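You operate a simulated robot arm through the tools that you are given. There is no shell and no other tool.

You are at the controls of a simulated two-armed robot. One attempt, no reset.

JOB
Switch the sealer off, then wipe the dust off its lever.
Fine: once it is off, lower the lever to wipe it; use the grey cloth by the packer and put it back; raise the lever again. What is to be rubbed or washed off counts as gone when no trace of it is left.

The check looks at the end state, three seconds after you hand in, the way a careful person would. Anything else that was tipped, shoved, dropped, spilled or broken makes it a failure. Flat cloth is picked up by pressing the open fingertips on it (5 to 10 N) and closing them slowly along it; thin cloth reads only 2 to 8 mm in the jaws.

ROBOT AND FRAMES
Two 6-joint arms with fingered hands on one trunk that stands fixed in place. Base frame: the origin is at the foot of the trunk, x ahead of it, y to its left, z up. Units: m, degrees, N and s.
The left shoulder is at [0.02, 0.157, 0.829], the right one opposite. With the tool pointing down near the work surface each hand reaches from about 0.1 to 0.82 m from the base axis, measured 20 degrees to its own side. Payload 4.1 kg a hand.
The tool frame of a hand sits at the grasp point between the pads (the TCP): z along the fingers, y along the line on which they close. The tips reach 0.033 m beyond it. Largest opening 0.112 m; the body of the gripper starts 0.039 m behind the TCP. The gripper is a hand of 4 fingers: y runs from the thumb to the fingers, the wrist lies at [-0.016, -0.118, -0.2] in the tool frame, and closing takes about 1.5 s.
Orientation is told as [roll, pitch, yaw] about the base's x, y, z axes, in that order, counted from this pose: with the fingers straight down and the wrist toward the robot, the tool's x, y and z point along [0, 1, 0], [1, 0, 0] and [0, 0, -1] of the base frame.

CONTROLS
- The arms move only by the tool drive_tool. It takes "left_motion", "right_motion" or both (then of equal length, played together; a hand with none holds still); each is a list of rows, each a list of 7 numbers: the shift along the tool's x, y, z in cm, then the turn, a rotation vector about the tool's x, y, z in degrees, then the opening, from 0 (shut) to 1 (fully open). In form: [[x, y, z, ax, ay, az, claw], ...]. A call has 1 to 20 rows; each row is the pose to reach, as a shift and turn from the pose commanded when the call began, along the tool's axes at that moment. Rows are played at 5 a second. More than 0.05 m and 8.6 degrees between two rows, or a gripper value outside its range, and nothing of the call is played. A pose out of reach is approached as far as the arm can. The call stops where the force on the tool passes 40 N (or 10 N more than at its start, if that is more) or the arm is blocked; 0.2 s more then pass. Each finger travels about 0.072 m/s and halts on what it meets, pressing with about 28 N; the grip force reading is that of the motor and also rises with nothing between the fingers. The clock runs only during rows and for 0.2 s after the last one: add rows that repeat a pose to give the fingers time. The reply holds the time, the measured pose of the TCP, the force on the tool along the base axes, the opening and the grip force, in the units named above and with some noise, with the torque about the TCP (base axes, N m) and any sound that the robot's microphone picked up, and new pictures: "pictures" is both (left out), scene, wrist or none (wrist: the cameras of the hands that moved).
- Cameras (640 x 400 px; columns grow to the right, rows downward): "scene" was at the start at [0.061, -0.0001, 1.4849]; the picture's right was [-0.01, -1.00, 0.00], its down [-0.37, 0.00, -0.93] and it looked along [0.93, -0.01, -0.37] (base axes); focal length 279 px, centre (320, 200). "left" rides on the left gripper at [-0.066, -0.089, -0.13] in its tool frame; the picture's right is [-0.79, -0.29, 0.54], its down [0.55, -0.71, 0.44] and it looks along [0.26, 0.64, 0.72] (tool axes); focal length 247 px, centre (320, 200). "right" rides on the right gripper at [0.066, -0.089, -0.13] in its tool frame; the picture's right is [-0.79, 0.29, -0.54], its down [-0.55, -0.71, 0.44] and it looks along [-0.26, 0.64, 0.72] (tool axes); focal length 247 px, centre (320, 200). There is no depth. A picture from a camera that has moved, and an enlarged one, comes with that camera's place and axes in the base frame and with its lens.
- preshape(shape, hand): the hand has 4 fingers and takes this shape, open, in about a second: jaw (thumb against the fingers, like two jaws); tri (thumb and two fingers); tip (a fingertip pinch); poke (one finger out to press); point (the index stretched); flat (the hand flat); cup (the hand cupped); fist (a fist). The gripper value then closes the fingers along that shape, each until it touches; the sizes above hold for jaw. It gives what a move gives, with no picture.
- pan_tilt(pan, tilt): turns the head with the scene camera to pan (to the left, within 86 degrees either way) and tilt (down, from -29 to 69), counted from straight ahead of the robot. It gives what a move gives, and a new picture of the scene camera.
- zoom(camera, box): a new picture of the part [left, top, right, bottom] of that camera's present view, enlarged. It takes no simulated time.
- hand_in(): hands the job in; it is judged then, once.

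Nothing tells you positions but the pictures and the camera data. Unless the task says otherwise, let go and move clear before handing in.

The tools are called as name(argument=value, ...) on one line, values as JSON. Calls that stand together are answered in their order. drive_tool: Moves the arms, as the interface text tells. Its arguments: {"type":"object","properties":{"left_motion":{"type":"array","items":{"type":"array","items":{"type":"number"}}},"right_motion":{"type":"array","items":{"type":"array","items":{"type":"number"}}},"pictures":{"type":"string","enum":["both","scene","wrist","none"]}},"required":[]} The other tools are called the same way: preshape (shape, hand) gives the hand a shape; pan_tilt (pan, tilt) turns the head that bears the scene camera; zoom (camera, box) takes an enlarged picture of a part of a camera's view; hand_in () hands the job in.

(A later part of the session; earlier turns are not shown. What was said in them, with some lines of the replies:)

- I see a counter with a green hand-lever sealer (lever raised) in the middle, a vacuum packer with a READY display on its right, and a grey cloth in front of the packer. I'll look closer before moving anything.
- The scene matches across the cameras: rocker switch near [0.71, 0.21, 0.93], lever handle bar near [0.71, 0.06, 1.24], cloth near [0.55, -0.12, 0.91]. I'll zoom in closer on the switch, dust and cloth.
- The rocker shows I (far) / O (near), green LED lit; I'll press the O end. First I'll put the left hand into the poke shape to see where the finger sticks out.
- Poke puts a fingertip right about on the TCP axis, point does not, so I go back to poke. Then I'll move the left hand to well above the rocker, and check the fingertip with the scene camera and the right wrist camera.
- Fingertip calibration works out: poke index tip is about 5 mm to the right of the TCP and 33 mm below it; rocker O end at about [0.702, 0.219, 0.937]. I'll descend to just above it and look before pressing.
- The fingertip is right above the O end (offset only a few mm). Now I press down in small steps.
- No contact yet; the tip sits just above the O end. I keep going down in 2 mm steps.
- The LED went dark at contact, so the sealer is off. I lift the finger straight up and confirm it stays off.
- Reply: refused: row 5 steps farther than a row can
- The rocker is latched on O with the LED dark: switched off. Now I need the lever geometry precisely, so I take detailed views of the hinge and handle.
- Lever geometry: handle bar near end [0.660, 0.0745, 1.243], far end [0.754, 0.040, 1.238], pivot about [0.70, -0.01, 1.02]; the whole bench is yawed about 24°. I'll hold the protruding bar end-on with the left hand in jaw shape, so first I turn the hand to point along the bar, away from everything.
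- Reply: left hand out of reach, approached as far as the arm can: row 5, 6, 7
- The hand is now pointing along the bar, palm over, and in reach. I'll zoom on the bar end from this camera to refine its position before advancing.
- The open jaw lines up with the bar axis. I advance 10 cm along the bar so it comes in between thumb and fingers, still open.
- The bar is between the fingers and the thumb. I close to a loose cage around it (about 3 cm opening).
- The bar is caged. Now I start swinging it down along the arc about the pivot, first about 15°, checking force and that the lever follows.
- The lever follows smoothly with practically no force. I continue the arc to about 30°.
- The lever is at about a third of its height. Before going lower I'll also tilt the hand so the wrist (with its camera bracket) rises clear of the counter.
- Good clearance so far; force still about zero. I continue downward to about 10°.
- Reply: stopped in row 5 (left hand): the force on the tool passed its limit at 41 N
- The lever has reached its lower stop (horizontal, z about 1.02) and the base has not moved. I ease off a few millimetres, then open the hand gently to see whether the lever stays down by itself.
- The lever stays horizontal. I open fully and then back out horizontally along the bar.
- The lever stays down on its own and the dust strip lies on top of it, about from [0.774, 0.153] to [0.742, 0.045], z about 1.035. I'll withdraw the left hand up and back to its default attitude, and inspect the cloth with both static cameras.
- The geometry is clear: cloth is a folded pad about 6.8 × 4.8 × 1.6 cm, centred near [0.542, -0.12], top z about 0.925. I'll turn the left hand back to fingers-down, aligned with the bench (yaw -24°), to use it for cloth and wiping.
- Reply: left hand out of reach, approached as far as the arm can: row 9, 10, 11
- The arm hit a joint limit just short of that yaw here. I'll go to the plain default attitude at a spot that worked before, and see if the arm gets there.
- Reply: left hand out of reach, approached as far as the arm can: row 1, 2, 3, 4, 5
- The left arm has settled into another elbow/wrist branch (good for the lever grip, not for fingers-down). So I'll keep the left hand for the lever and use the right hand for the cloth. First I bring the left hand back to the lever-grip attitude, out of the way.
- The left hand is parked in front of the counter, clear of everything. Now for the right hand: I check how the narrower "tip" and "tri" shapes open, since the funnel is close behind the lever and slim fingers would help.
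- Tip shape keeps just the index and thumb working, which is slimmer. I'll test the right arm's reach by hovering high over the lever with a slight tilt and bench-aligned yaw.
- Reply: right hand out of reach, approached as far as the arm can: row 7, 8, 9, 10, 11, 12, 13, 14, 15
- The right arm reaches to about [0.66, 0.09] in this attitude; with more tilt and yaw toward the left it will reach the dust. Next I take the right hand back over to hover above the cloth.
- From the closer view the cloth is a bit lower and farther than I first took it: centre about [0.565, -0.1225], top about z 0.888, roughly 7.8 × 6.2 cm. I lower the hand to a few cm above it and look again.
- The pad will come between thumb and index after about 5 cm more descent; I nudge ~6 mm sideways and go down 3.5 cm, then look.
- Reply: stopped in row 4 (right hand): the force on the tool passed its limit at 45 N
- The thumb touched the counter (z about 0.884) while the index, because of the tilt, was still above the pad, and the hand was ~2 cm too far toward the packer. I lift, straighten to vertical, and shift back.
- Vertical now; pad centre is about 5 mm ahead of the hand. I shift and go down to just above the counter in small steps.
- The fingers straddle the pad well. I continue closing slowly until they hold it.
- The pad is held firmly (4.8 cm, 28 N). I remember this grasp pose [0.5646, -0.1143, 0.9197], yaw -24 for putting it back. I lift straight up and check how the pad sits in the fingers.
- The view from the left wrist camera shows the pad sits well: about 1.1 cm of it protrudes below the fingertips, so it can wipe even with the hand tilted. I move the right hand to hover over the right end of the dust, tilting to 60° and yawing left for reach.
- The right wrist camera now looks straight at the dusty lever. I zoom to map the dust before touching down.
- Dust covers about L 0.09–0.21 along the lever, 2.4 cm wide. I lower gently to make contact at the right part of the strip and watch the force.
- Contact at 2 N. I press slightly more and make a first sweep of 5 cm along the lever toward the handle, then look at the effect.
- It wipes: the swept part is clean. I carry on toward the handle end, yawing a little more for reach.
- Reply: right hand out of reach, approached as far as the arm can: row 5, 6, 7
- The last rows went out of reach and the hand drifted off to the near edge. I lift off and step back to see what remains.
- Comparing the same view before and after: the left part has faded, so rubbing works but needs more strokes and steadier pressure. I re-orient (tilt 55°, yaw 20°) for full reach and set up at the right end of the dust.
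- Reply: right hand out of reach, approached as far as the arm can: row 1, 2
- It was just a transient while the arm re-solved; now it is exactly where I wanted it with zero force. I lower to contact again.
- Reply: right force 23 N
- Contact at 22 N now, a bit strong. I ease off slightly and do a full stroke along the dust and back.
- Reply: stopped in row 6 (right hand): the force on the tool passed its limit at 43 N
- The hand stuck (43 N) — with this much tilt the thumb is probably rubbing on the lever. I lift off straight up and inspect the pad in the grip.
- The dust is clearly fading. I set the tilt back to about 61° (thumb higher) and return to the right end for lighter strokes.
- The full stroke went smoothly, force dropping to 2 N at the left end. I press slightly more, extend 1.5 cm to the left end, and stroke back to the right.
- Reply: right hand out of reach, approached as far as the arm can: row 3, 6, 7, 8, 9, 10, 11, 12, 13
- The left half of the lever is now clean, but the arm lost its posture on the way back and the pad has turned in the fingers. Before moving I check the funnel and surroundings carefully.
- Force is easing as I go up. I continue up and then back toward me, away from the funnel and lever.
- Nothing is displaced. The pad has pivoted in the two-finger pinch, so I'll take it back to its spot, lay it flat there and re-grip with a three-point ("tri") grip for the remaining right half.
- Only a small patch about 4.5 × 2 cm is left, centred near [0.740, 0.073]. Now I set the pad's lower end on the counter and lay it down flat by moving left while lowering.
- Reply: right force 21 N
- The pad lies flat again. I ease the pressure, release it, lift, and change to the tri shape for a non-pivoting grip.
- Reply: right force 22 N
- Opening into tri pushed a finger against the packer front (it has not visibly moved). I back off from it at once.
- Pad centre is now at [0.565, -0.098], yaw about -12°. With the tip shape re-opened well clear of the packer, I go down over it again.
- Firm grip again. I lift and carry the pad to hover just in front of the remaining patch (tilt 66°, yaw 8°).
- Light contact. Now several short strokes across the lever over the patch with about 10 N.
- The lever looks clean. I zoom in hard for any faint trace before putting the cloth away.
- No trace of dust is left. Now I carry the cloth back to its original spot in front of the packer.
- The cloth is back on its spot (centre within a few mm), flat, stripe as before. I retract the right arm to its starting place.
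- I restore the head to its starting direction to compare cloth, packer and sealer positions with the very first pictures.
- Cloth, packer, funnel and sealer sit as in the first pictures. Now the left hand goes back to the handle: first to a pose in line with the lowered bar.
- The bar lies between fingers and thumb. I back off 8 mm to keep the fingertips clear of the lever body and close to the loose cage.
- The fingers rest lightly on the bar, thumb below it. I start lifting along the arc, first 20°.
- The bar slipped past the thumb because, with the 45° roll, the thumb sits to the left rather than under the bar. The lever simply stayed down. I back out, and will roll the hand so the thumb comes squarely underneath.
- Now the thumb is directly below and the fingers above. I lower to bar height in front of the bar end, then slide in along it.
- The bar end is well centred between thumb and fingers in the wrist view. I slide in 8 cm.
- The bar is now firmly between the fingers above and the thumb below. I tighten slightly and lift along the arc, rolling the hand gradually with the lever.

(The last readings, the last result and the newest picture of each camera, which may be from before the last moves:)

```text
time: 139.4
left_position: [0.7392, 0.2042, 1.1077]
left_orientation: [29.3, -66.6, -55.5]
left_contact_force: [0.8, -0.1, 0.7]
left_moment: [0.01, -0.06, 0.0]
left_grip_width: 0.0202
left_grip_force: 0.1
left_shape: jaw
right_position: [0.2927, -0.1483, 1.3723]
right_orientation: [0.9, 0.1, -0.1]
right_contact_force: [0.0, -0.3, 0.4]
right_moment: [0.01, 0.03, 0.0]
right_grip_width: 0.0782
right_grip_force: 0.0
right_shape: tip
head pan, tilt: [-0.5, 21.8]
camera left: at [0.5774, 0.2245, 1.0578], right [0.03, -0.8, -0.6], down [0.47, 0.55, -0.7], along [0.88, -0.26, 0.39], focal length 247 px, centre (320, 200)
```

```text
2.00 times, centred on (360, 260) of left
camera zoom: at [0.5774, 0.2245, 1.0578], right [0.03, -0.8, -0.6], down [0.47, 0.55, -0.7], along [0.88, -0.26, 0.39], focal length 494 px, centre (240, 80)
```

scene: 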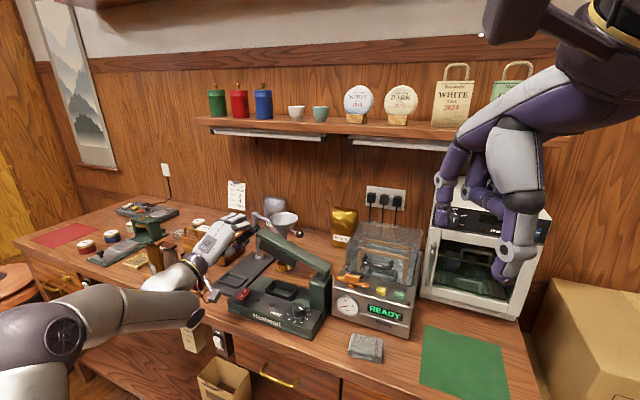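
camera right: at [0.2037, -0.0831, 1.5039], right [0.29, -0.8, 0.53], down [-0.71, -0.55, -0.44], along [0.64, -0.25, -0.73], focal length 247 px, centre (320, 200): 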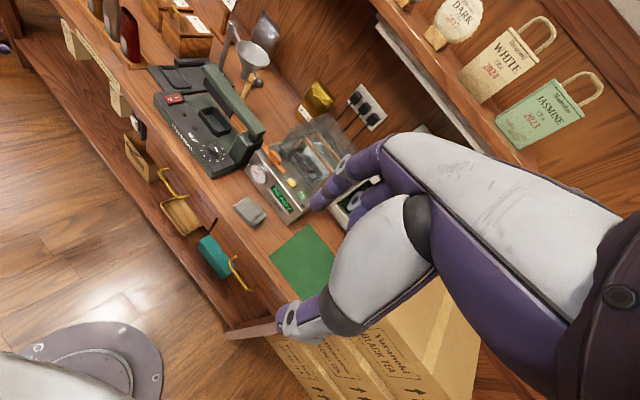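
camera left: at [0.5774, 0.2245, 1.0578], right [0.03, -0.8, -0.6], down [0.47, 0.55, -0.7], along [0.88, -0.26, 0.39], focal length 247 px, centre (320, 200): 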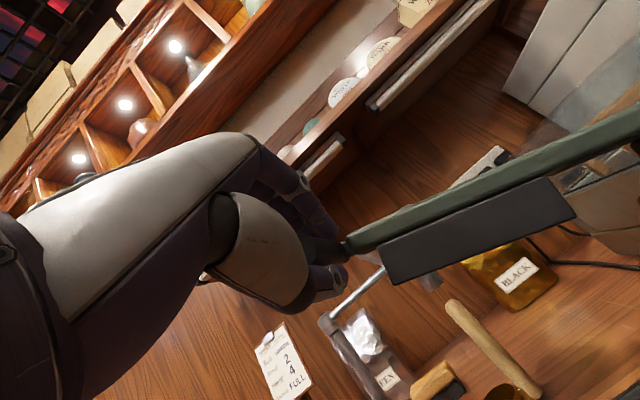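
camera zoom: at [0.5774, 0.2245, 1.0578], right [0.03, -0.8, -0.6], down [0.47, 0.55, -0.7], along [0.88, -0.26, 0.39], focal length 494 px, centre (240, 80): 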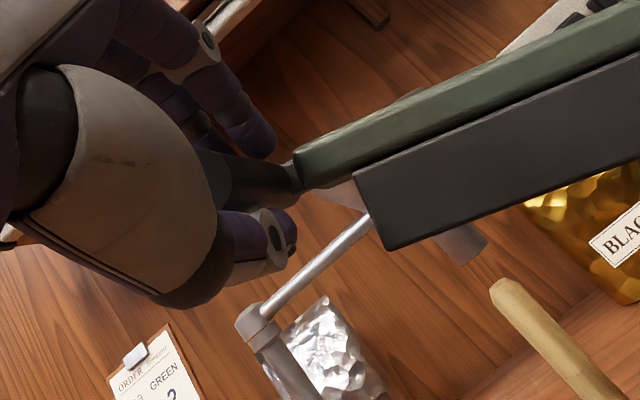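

The lever is rising with the hand, forces near zero. I continue to about 50°.

drive_tool(left_motion=[[-0.18, 0.94, -0.33, 0, 0, 2, 0.18], [-0.39, 1.87, -0.66, 0, 0, 4, 0.18], [-0.65, 2.8, -0.97, 0, 0, 6, 0.18], [-0.95, 3.7, -1.29, 0, 0, 8, 0.18], [-1.3, 4.6, -1.6, 0, 0, 10, 0.18], [-1.68, 5.48, -1.9, 0, 0, 12, 0.18], [-2.1, 6.35, -2.18, 0, 0, 14, 0.18], [-2.57, 7.2, -2.46, 0, 0, 16, 0.18], [-3.08, 8.0, -2.73, 0, 0, 18, 0.18], [-3.62, 8.82, -3.0, 0, 0, 20, 0.18], [-4.2, 9.6, -3.25, 0, 0, 22, 0.18], [-4.81, 10.38, -3.49, 0, 0, 24, 0.18]], pictures="both")

zoom(camera="right", box=[140, 0, 300, 160])

zoom(camera="left", box=[240, 160, 480, 360])

```text
time: 142.0
left_position: [0.7108, 0.1415, 1.2073]
left_orientation: [57.8, -49.4, -88.3]
left_contact_force: [0.1, 0.2, -0.1]
left_moment: [0.0, -0.01, -0.03]
left_grip_width: 0.0205
left_grip_force: 0.0
left_shape: jaw
right_position: [0.293, -0.1492, 1.373]
right_orientation: [0.8, 0.1, -0.1]
right_contact_force: [-1.2, 0.3, -0.1]
right_moment: [-0.01, 0.05, 0.01]
right_grip_width: 0.0782
right_grip_force: 0.0
right_shape: tip
head pan, tilt: [-0.5, 21.8]
camera left: at [0.5636, 0.2049, 1.1473], right [0.05, -0.54, -0.84], down [0.64, 0.66, -0.39], along [0.76, -0.52, 0.38], focal length 247 px, centre (320, 200)
```

scene: 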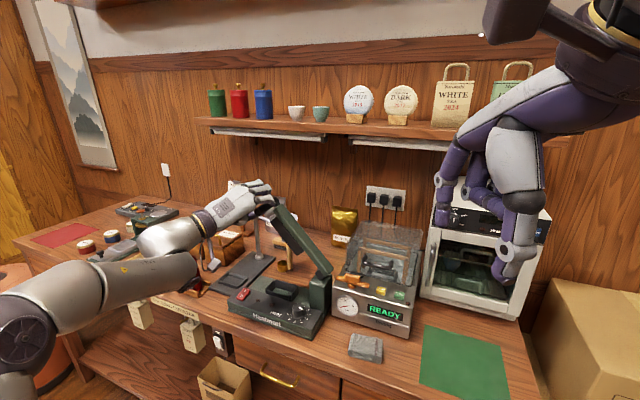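
left: 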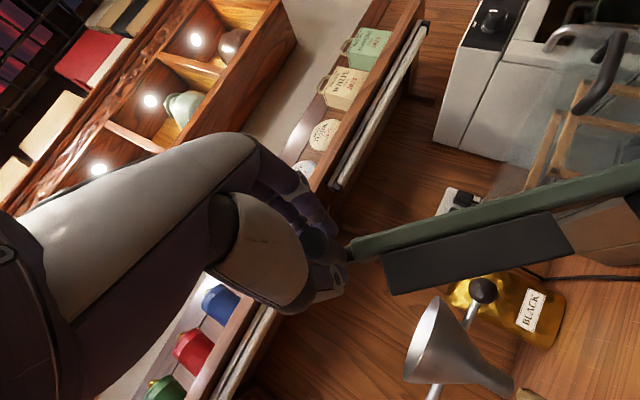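

```text
2.50 times, centred on (220, 80) of right
camera zoom: at [0.2041, -0.0829, 1.5037], right [0.29, -0.8, 0.53], down [-0.71, -0.55, -0.44], along [0.64, -0.25, -0.73], focal length 617 px, centre (570, 500)
```

zoom: 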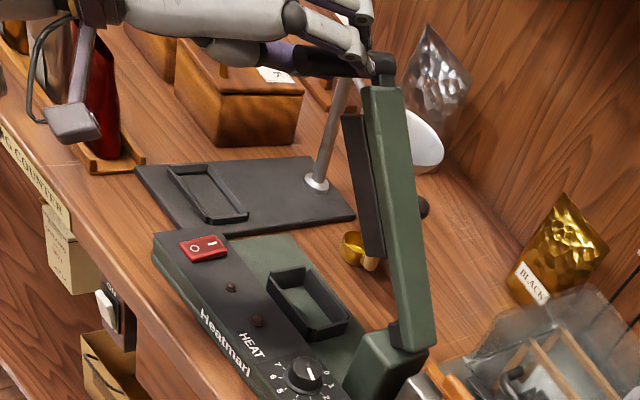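

```text
2.00 times, centred on (360, 260) of left
camera zoom: at [0.5636, 0.2049, 1.1473], right [0.05, -0.54, -0.84], down [0.64, 0.66, -0.39], along [0.76, -0.52, 0.38], focal length 494 px, centre (240, 80)
```

zoom: 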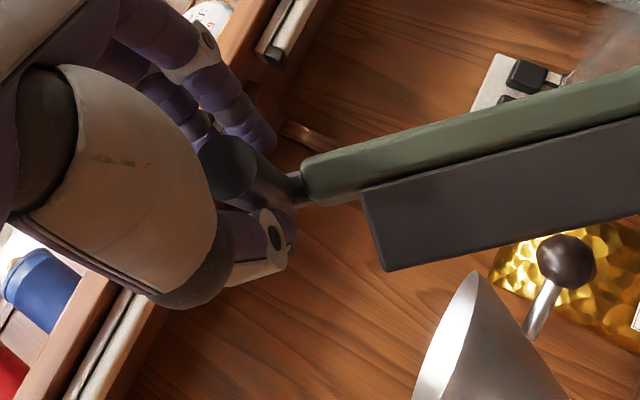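

drive_tool(left_motion=[[-0.3, 0.93, -0.22, 0, 0, 2, 0.18], [-0.62, 1.86, -0.45, 0, 0, 4, 0.18], [-1.0, 2.77, -0.65, 0, 0, 6, 0.18], [-1.41, 3.68, -0.85, 0, 0, 8, 0.18], [-1.87, 4.55, -1.02, 0, 0, 9, 0.18], [-2.34, 5.43, -1.19, 0, 0, 10, 0.18], [-2.88, 6.27, -1.34, 0, 0, 11, 0.18], [-3.43, 7.1, -1.48, 0, 0, 12, 0.18]], pictures="both")

zoom(camera="right", box=[140, 0, 340, 240])

zoom(camera="scene", box=[210, 170, 350, 350])

```text
time: 143.8
left_position: [0.6818, 0.078, 1.247]
left_orientation: [63.6, -39.0, -96.6]
left_contact_force: [-0.4, -0.2, -0.2]
left_moment: [-0.01, -0.04, -0.03]
left_grip_width: 0.0202
left_grip_force: 0.0
left_shape: jaw
right_position: [0.2945, -0.1487, 1.3724]
right_orientation: [0.8, 0.1, -0.1]
right_contact_force: [0.1, -0.5, -0.5]
right_moment: [0.0, -0.02, 0.01]
right_grip_width: 0.0781
right_grip_force: 0.0
right_shape: tip
head pan, tilt: [-0.5, 21.8]
camera left: at [0.5451, 0.1618, 1.1899], right [0.09, -0.39, -0.92], down [0.72, 0.66, -0.21], along [0.69, -0.64, 0.33], focal length 247 px, centre (320, 200)
```

scene: 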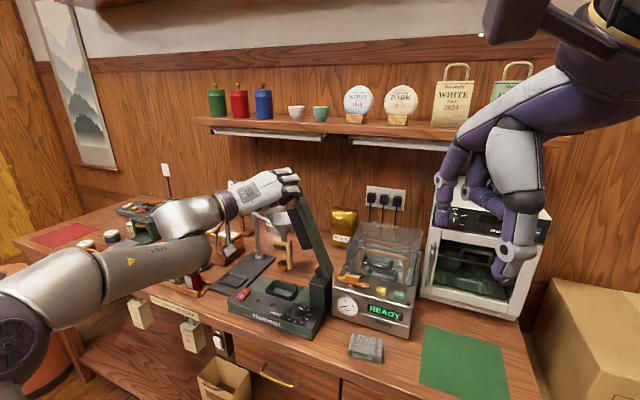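
left: 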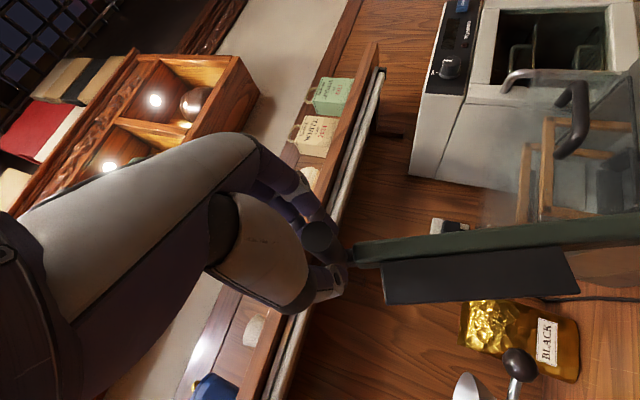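

```text
1.67 times, centred on (240, 120) of right
camera zoom: at [0.204, -0.0829, 1.5037], right [0.29, -0.8, 0.53], down [-0.71, -0.55, -0.44], along [0.64, -0.25, -0.73], focal length 412 px, centre (453, 333)
```

zoom: 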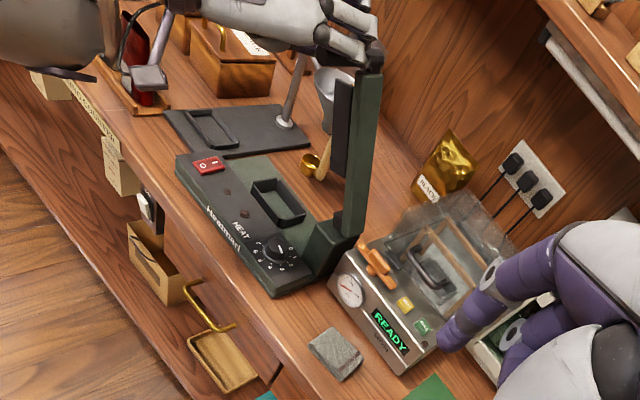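

```text
2.22 times, centred on (280, 260) of scene
camera zoom: at [0.0611, 0.0, 1.4849], right [-0.01, -1.0, 0.0], down [-0.37, 0.0, -0.93], along [0.93, -0.01, -0.37], focal length 620 px, centre (409, 67)
```

zoom: 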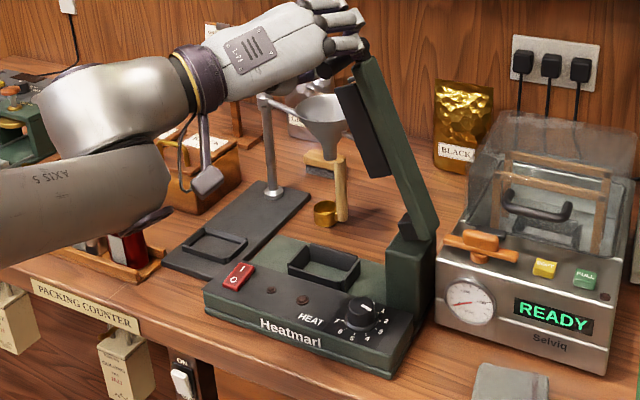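

Nearly there: a few degrees short of the original angle. I raise in small steps and watch for the upper stop.

drive_tool(left_motion=[[-0.24, 0.48, -0.06, 0, 0, 0, 0.18], [-0.48, 0.96, -0.12, 0, 0, 0, 0.18], [-0.72, 1.44, -0.18, 0, 0, 0, 0.18], [-0.72, 1.44, -0.18, 0, 0, 0, 0.18]], pictures="scene")

zoom(camera="scene", box=[275, 180, 345, 280])

zoom(camera="scene", box=[210, 170, 350, 350])

```text
time: 144.8
left_position: [0.6754, 0.0646, 1.2507]
left_orientation: [63.6, -38.9, -96.5]
left_contact_force: [0.9, 1.3, -0.8]
left_moment: [0.02, 0.0, 0.03]
left_grip_width: 0.0206
left_grip_force: 0.1
left_shape: jaw
right_position: [0.2941, -0.1479, 1.372]
right_orientation: [0.9, 0.2, 0.0]
right_contact_force: [0.7, -0.6, -0.5]
right_moment: [0.01, 0.02, 0.01]
right_grip_width: 0.0783
right_grip_force: 0.1
right_shape: tip
head pan, tilt: [-0.5, 21.8]
```

scene: 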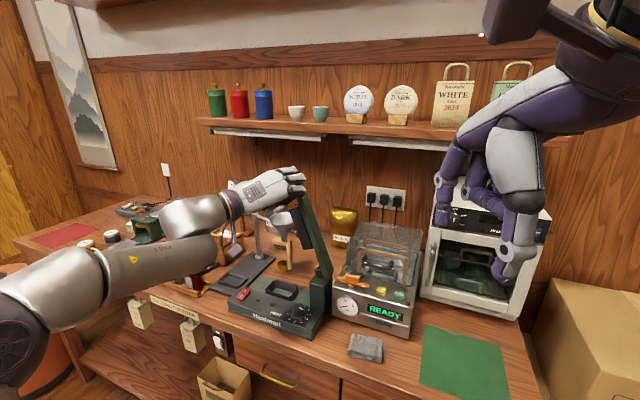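

```text
4.00 times, centred on (310, 230) of scene
camera zoom: at [0.0611, 0.0, 1.4849], right [-0.01, -1.0, 0.0], down [-0.37, 0.0, -0.93], along [0.93, -0.01, -0.37], focal length 1117 px, centre (360, 80)
```

zoom: 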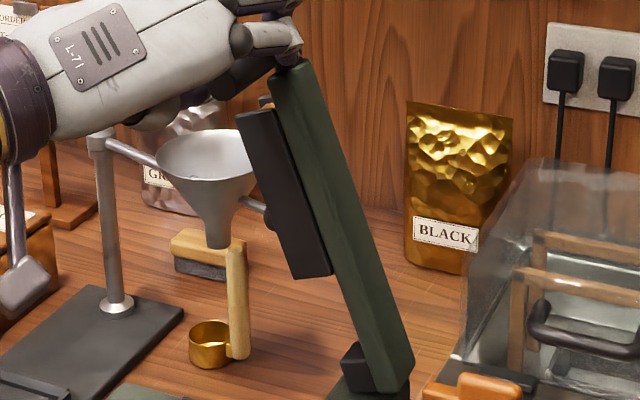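

```text
2.22 times, centred on (280, 260) of scene
camera zoom: at [0.0611, 0.0, 1.4849], right [-0.01, -1.0, 0.0], down [-0.37, 0.0, -0.93], along [0.93, -0.01, -0.37], focal length 620 px, centre (409, 67)
```

zoom: 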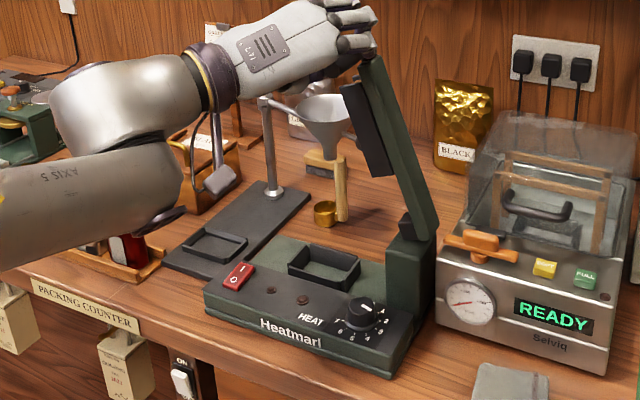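

The lever angle matches the original picture (jaw block corners coincide). I open the hand gently and slide back off the bar.

drive_tool(left_motion=[[0, 0, 0, 0, 0, 0, 0.24], [0, 0, 0, 0, 0, 0, 0.32], [0, 0, 0, 0, 0, 0, 0.42], [-0.12, -0.12, -0.47, 0, 0, 0, 0.55], [-0.25, -0.24, -0.94, 0, 0, 0, 0.7], [-0.25, -0.24, -0.94, 0, 0, 0, 0.85], [-0.25, -0.24, -0.94, 0, 0, 0, 1], [-0.25, -0.24, -0.94, 0, 0, 0, 1]], pictures="both")

zoom(camera="scene", box=[275, 180, 345, 280])

zoom(camera="right", box=[180, 0, 300, 100])

```text
time: 146.6
left_position: [0.6658, 0.0693, 1.2514]
left_orientation: [63.5, -38.8, -96.5]
left_contact_force: [0.2, -0.2, 0.1]
left_moment: [0.01, 0.02, 0.01]
left_grip_width: 0.1116
left_grip_force: 0.1
left_shape: jaw
right_position: [0.2937, -0.1488, 1.3718]
right_orientation: [0.8, 0.1, 0.0]
right_contact_force: [0.4, 0.0, 0.1]
right_moment: [-0.02, -0.01, -0.02]
right_grip_width: 0.0782
right_grip_force: 0.0
right_shape: tip
head pan, tilt: [-0.5, 21.8]
camera left: at [0.5291, 0.1524, 1.1946], right [0.09, -0.39, -0.92], down [0.72, 0.66, -0.21], along [0.69, -0.64, 0.33], focal length 247 px, centre (320, 200)
```

scene: 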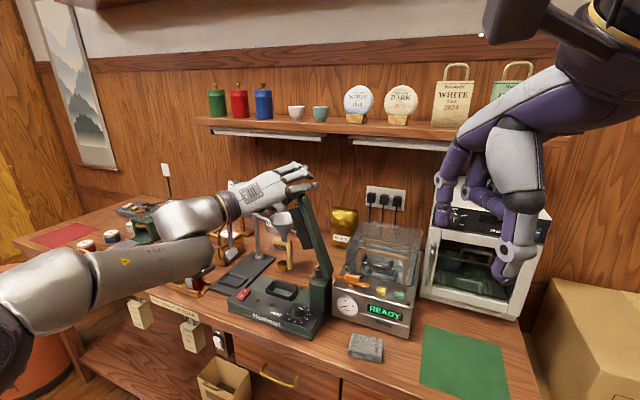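
left: 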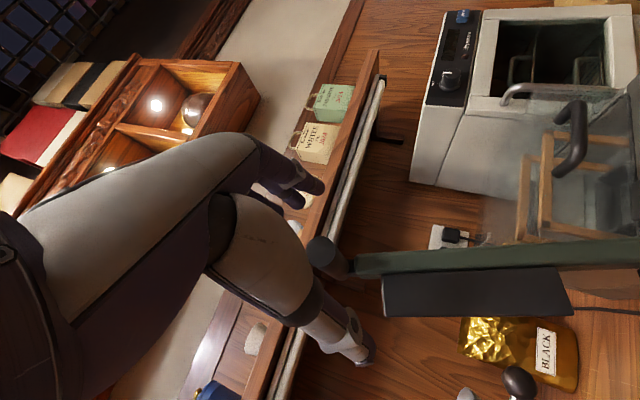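

```text
4.00 times, centred on (310, 230) of scene
camera zoom: at [0.061, -0.0001, 1.4849], right [-0.01, -1.0, 0.0], down [-0.37, 0.0, -0.93], along [0.93, -0.01, -0.37], focal length 1117 px, centre (360, 80)
```

zoom: 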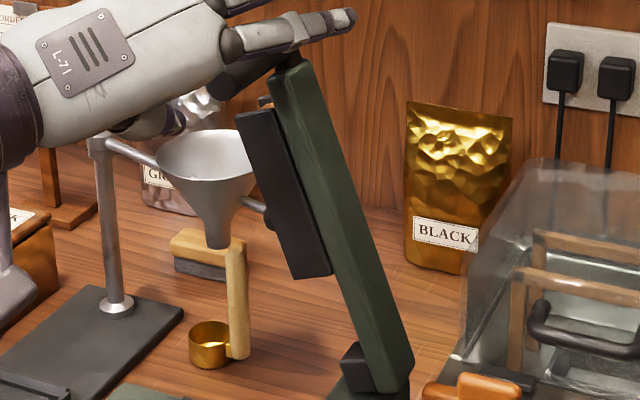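

```text
4.00 times, centred on (240, 50) of right
camera zoom: at [0.204, -0.0829, 1.5037], right [0.29, -0.8, 0.53], down [-0.71, -0.55, -0.44], along [0.64, -0.25, -0.73], focal length 988 px, centre (640, 800)
```

zoom: 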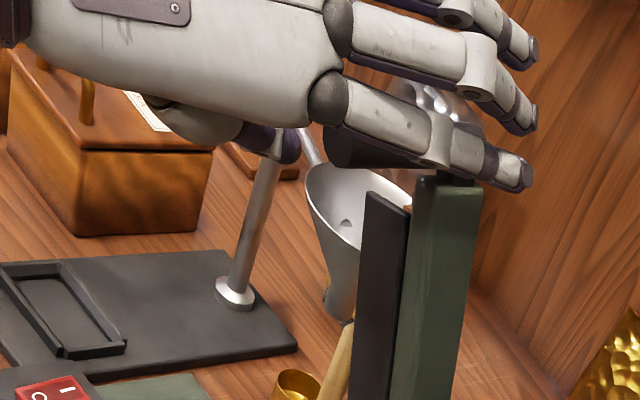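

The lever stays up by itself. I slide straight back along the bar axis.

drive_tool(left_motion=[[-0.5, -0.48, -1.9, 0, 0, 0, 1], [-1.0, -0.97, -3.75, 0, 0, 0, 1], [-1.5, -1.45, -5.6, 0, 0, 0, 1], [-2.0, -1.94, -7.5, 0, 0, 0, 1], [-2.5, -2.4, -9.4, 0, 0, 0, 1], [-2.8, -2.4, -12.5, 0, 0, 0, 1], [-2.8, -2.4, -12.5, 0, 0, 0, 1]], pictures="both")

zoom(camera="scene", box=[210, 170, 350, 350])

zoom(camera="right", box=[140, 0, 340, 240])

```text
time: 148.2
left_position: [0.5445, 0.1212, 1.2595]
left_orientation: [63.5, -38.8, -96.5]
left_contact_force: [-0.1, 0.2, -0.3]
left_moment: [-0.04, -0.01, 0.0]
left_grip_width: 0.112
left_grip_force: 0.1
left_shape: jaw
right_position: [0.2939, -0.1487, 1.372]
right_orientation: [0.8, 0.0, 0.0]
right_contact_force: [0.8, 0.3, 0.7]
right_moment: [-0.01, -0.01, 0.0]
right_grip_width: 0.078
right_grip_force: 0.0
right_shape: tip
head pan, tilt: [-0.5, 21.8]
camera left: at [0.408, 0.2047, 1.2022], right [0.09, -0.39, -0.92], down [0.72, 0.66, -0.21], along [0.69, -0.64, 0.33], focal length 247 px, centre (320, 200)
```

scene: 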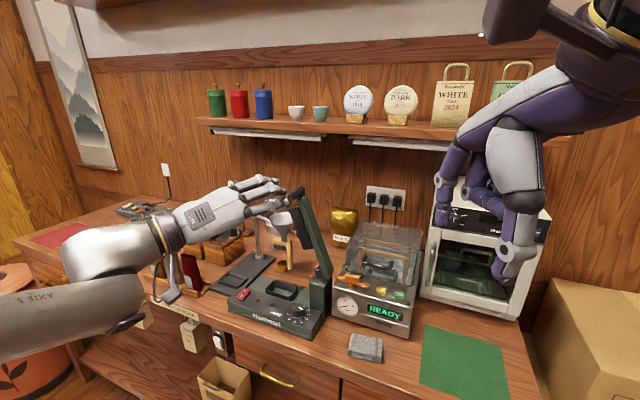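
left: 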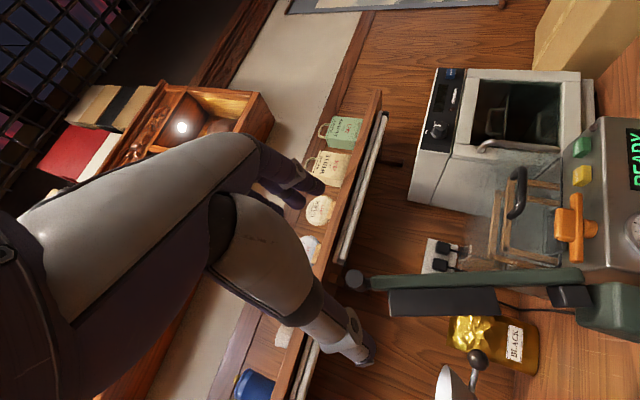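

```text
2.22 times, centred on (280, 260) of scene
camera zoom: at [0.0612, -0.0001, 1.4849], right [-0.01, -1.0, 0.0], down [-0.37, 0.0, -0.93], along [0.93, -0.01, -0.37], focal length 620 px, centre (409, 67)
```

zoom: 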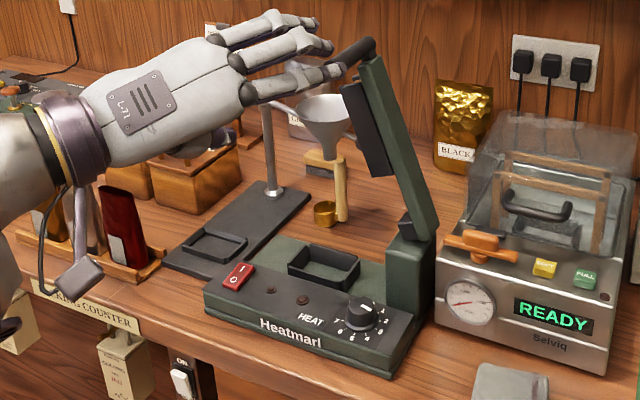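

```text
1.67 times, centred on (240, 120) of right
camera zoom: at [0.2041, -0.083, 1.5036], right [0.29, -0.8, 0.53], down [-0.71, -0.55, -0.44], along [0.64, -0.25, -0.73], focal length 412 px, centre (453, 333)
```

zoom: 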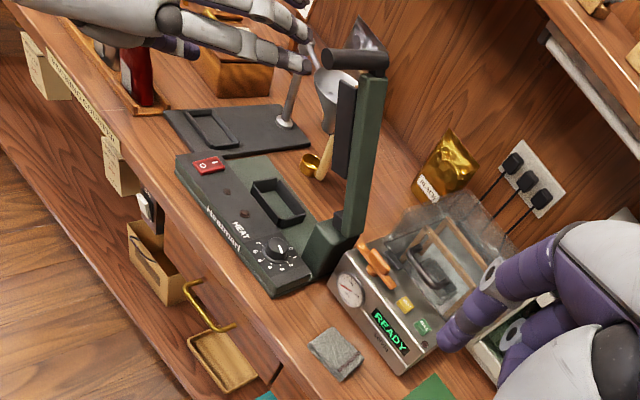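

Lever up and clean, switch off. I move the left hand well away to the side, then do a last inspection.

drive_tool(left_motion=[[0.2, -1.0, -3.2, 0, 0, 0, 1], [0.6, -3.5, -6.5, 0, 0, 0, 1], [1.0, -6.0, -9.5, 0, 0, 0, 1], [1.4, -8.7, -12.0, 0, 0, 0, 1], [1.8, -11.2, -14.5, 0, 0, 0, 1], [2.1, -13.4, -17.0, 0, 0, 0, 1], [2.1, -13.4, -17.0, 0, 0, 0, 1]], pictures="both")

zoom(camera="scene", box=[275, 180, 345, 280])

zoom(camera="scene", box=[225, 280, 285, 320])

zoom(camera="right", box=[220, 10, 290, 130])

zoom(camera="scene", box=[40, 190, 300, 350])

```text
time: 149.8
left_position: [0.4224, 0.3001, 1.2467]
left_orientation: [63.5, -39.0, -96.5]
left_contact_force: [0.5, 0.0, 0.3]
left_moment: [-0.02, 0.0, 0.0]
left_grip_width: 0.1116
left_grip_force: 0.1
left_shape: jaw
right_position: [0.2928, -0.1475, 1.3718]
right_orientation: [0.8, 0.1, 0.0]
right_contact_force: [0.6, -0.7, -0.3]
right_moment: [0.02, 0.01, -0.02]
right_grip_width: 0.0782
right_grip_force: 0.1
right_shape: tip
head pan, tilt: [-0.5, 21.8]
camera left: at [0.2862, 0.3847, 1.1904], right [0.09, -0.39, -0.92], down [0.72, 0.66, -0.21], along [0.69, -0.64, 0.33], focal length 247 px, centre (320, 200)
```

scene: 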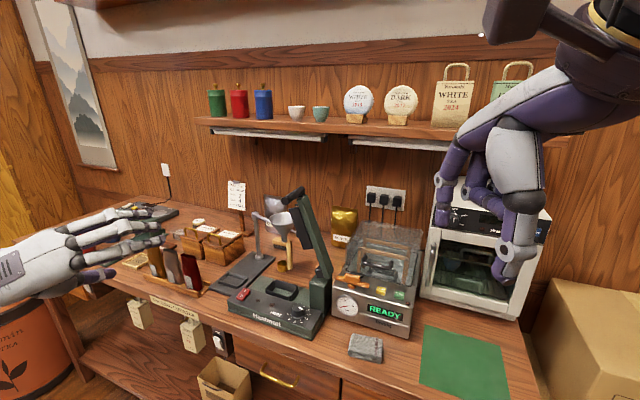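
left: 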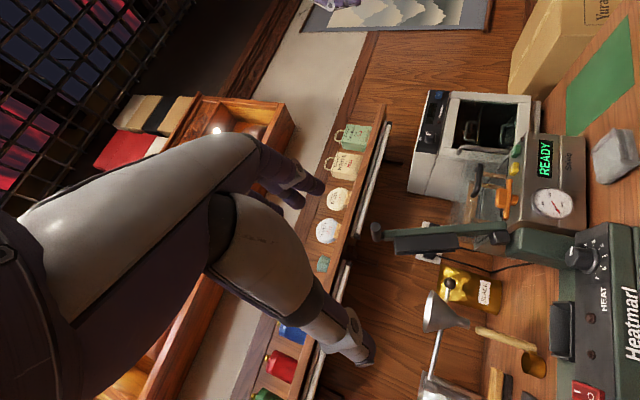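

```text
4.00 times, centred on (310, 230) of scene
camera zoom: at [0.0611, -0.0002, 1.4849], right [-0.01, -1.0, 0.0], down [-0.37, 0.0, -0.93], along [0.93, -0.01, -0.37], focal length 1117 px, centre (360, 80)
```

zoom: 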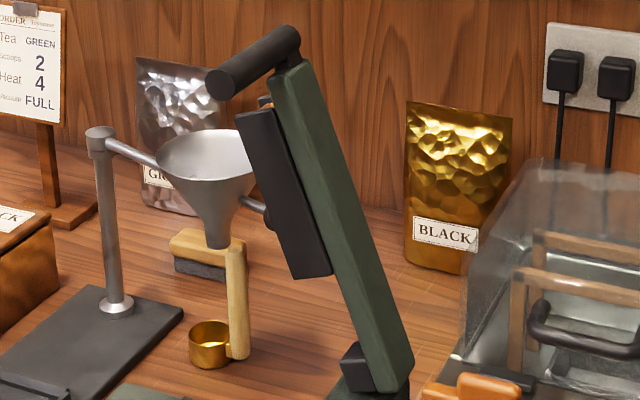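

```text
10.00 times, centred on (255, 300) of scene
camera zoom: at [0.0611, -0.0002, 1.4849], right [-0.01, -1.0, 0.0], down [-0.37, 0.0, -0.93], along [0.93, -0.01, -0.37], focal length 2792 px, centre (970, -800)
```

zoom: 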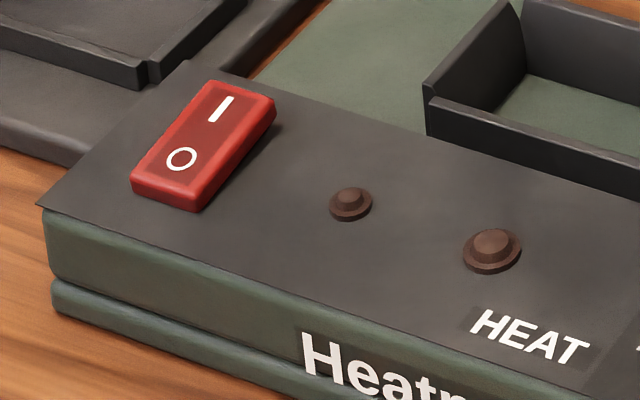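

```text
3.33 times, centred on (255, 70) of right
camera zoom: at [0.204, -0.083, 1.5037], right [0.29, -0.8, 0.53], down [-0.71, -0.55, -0.44], along [0.64, -0.25, -0.73], focal length 823 px, centre (537, 633)
```

zoom: 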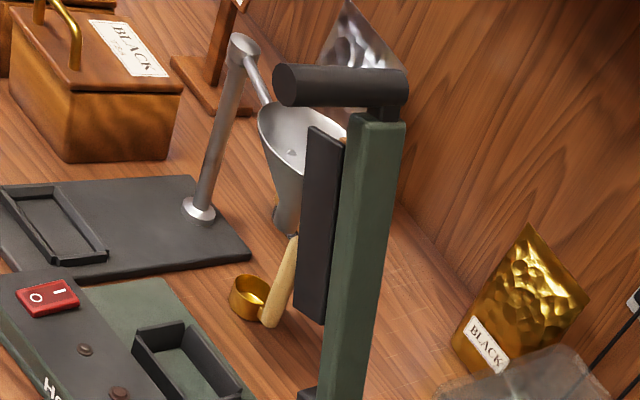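

```text
2.46 times, centred on (170, 270) of scene
camera zoom: at [0.0611, -0.0002, 1.4849], right [-0.01, -1.0, 0.0], down [-0.37, 0.0, -0.93], along [0.93, -0.01, -0.37], focal length 687 px, centre (689, 28)
```

zoom: 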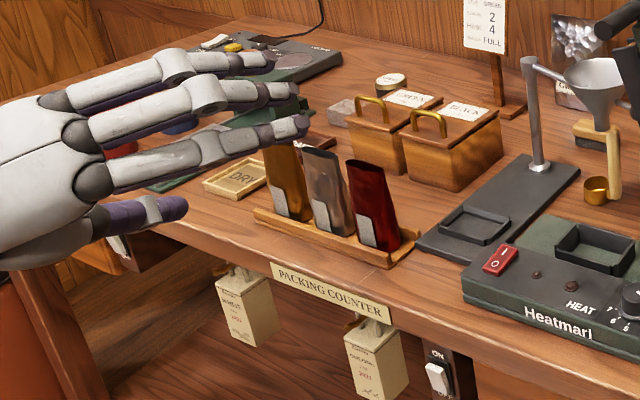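

Final check done: the rocker is on O with the LED dark, and the lever is clean and back at its original angle. The cloth is back in front of the packer, everything else matches the first pictures, and both hands are clear. I hand in.

hand_in()

```text
The job is handed in.
```

The sealer is off, its lever is wiped clean, and I've handed the job in. I don't have the check's verdict.

- **Switch:** the rocker is latched on O and the green light is out.
- **Lever:** I lowered it, rubbed the dust off with the grey cloth, and raised it again. Close zooms from two cameras show no trace of dust, and the lever matches its original angle in the pictures.
- **Cloth:** it is back in front of the packer, flat, about half a centimetre from its first place and turned about 5°.
- **Surroundings:** the packer, funnel, scoop and pouches look unmoved compared with the first pictures.

Some contact was rougher than intended:

- The right hand's fingers pressed the packer front at about 20 N while changing shape.
- A wiping stroke jammed on the lever at 43 N.
- The hand went near or lightly against the funnel when the arm lost its posture.

I saw no shift afterwards in any of these.

Both hands are empty and clear of the counter.
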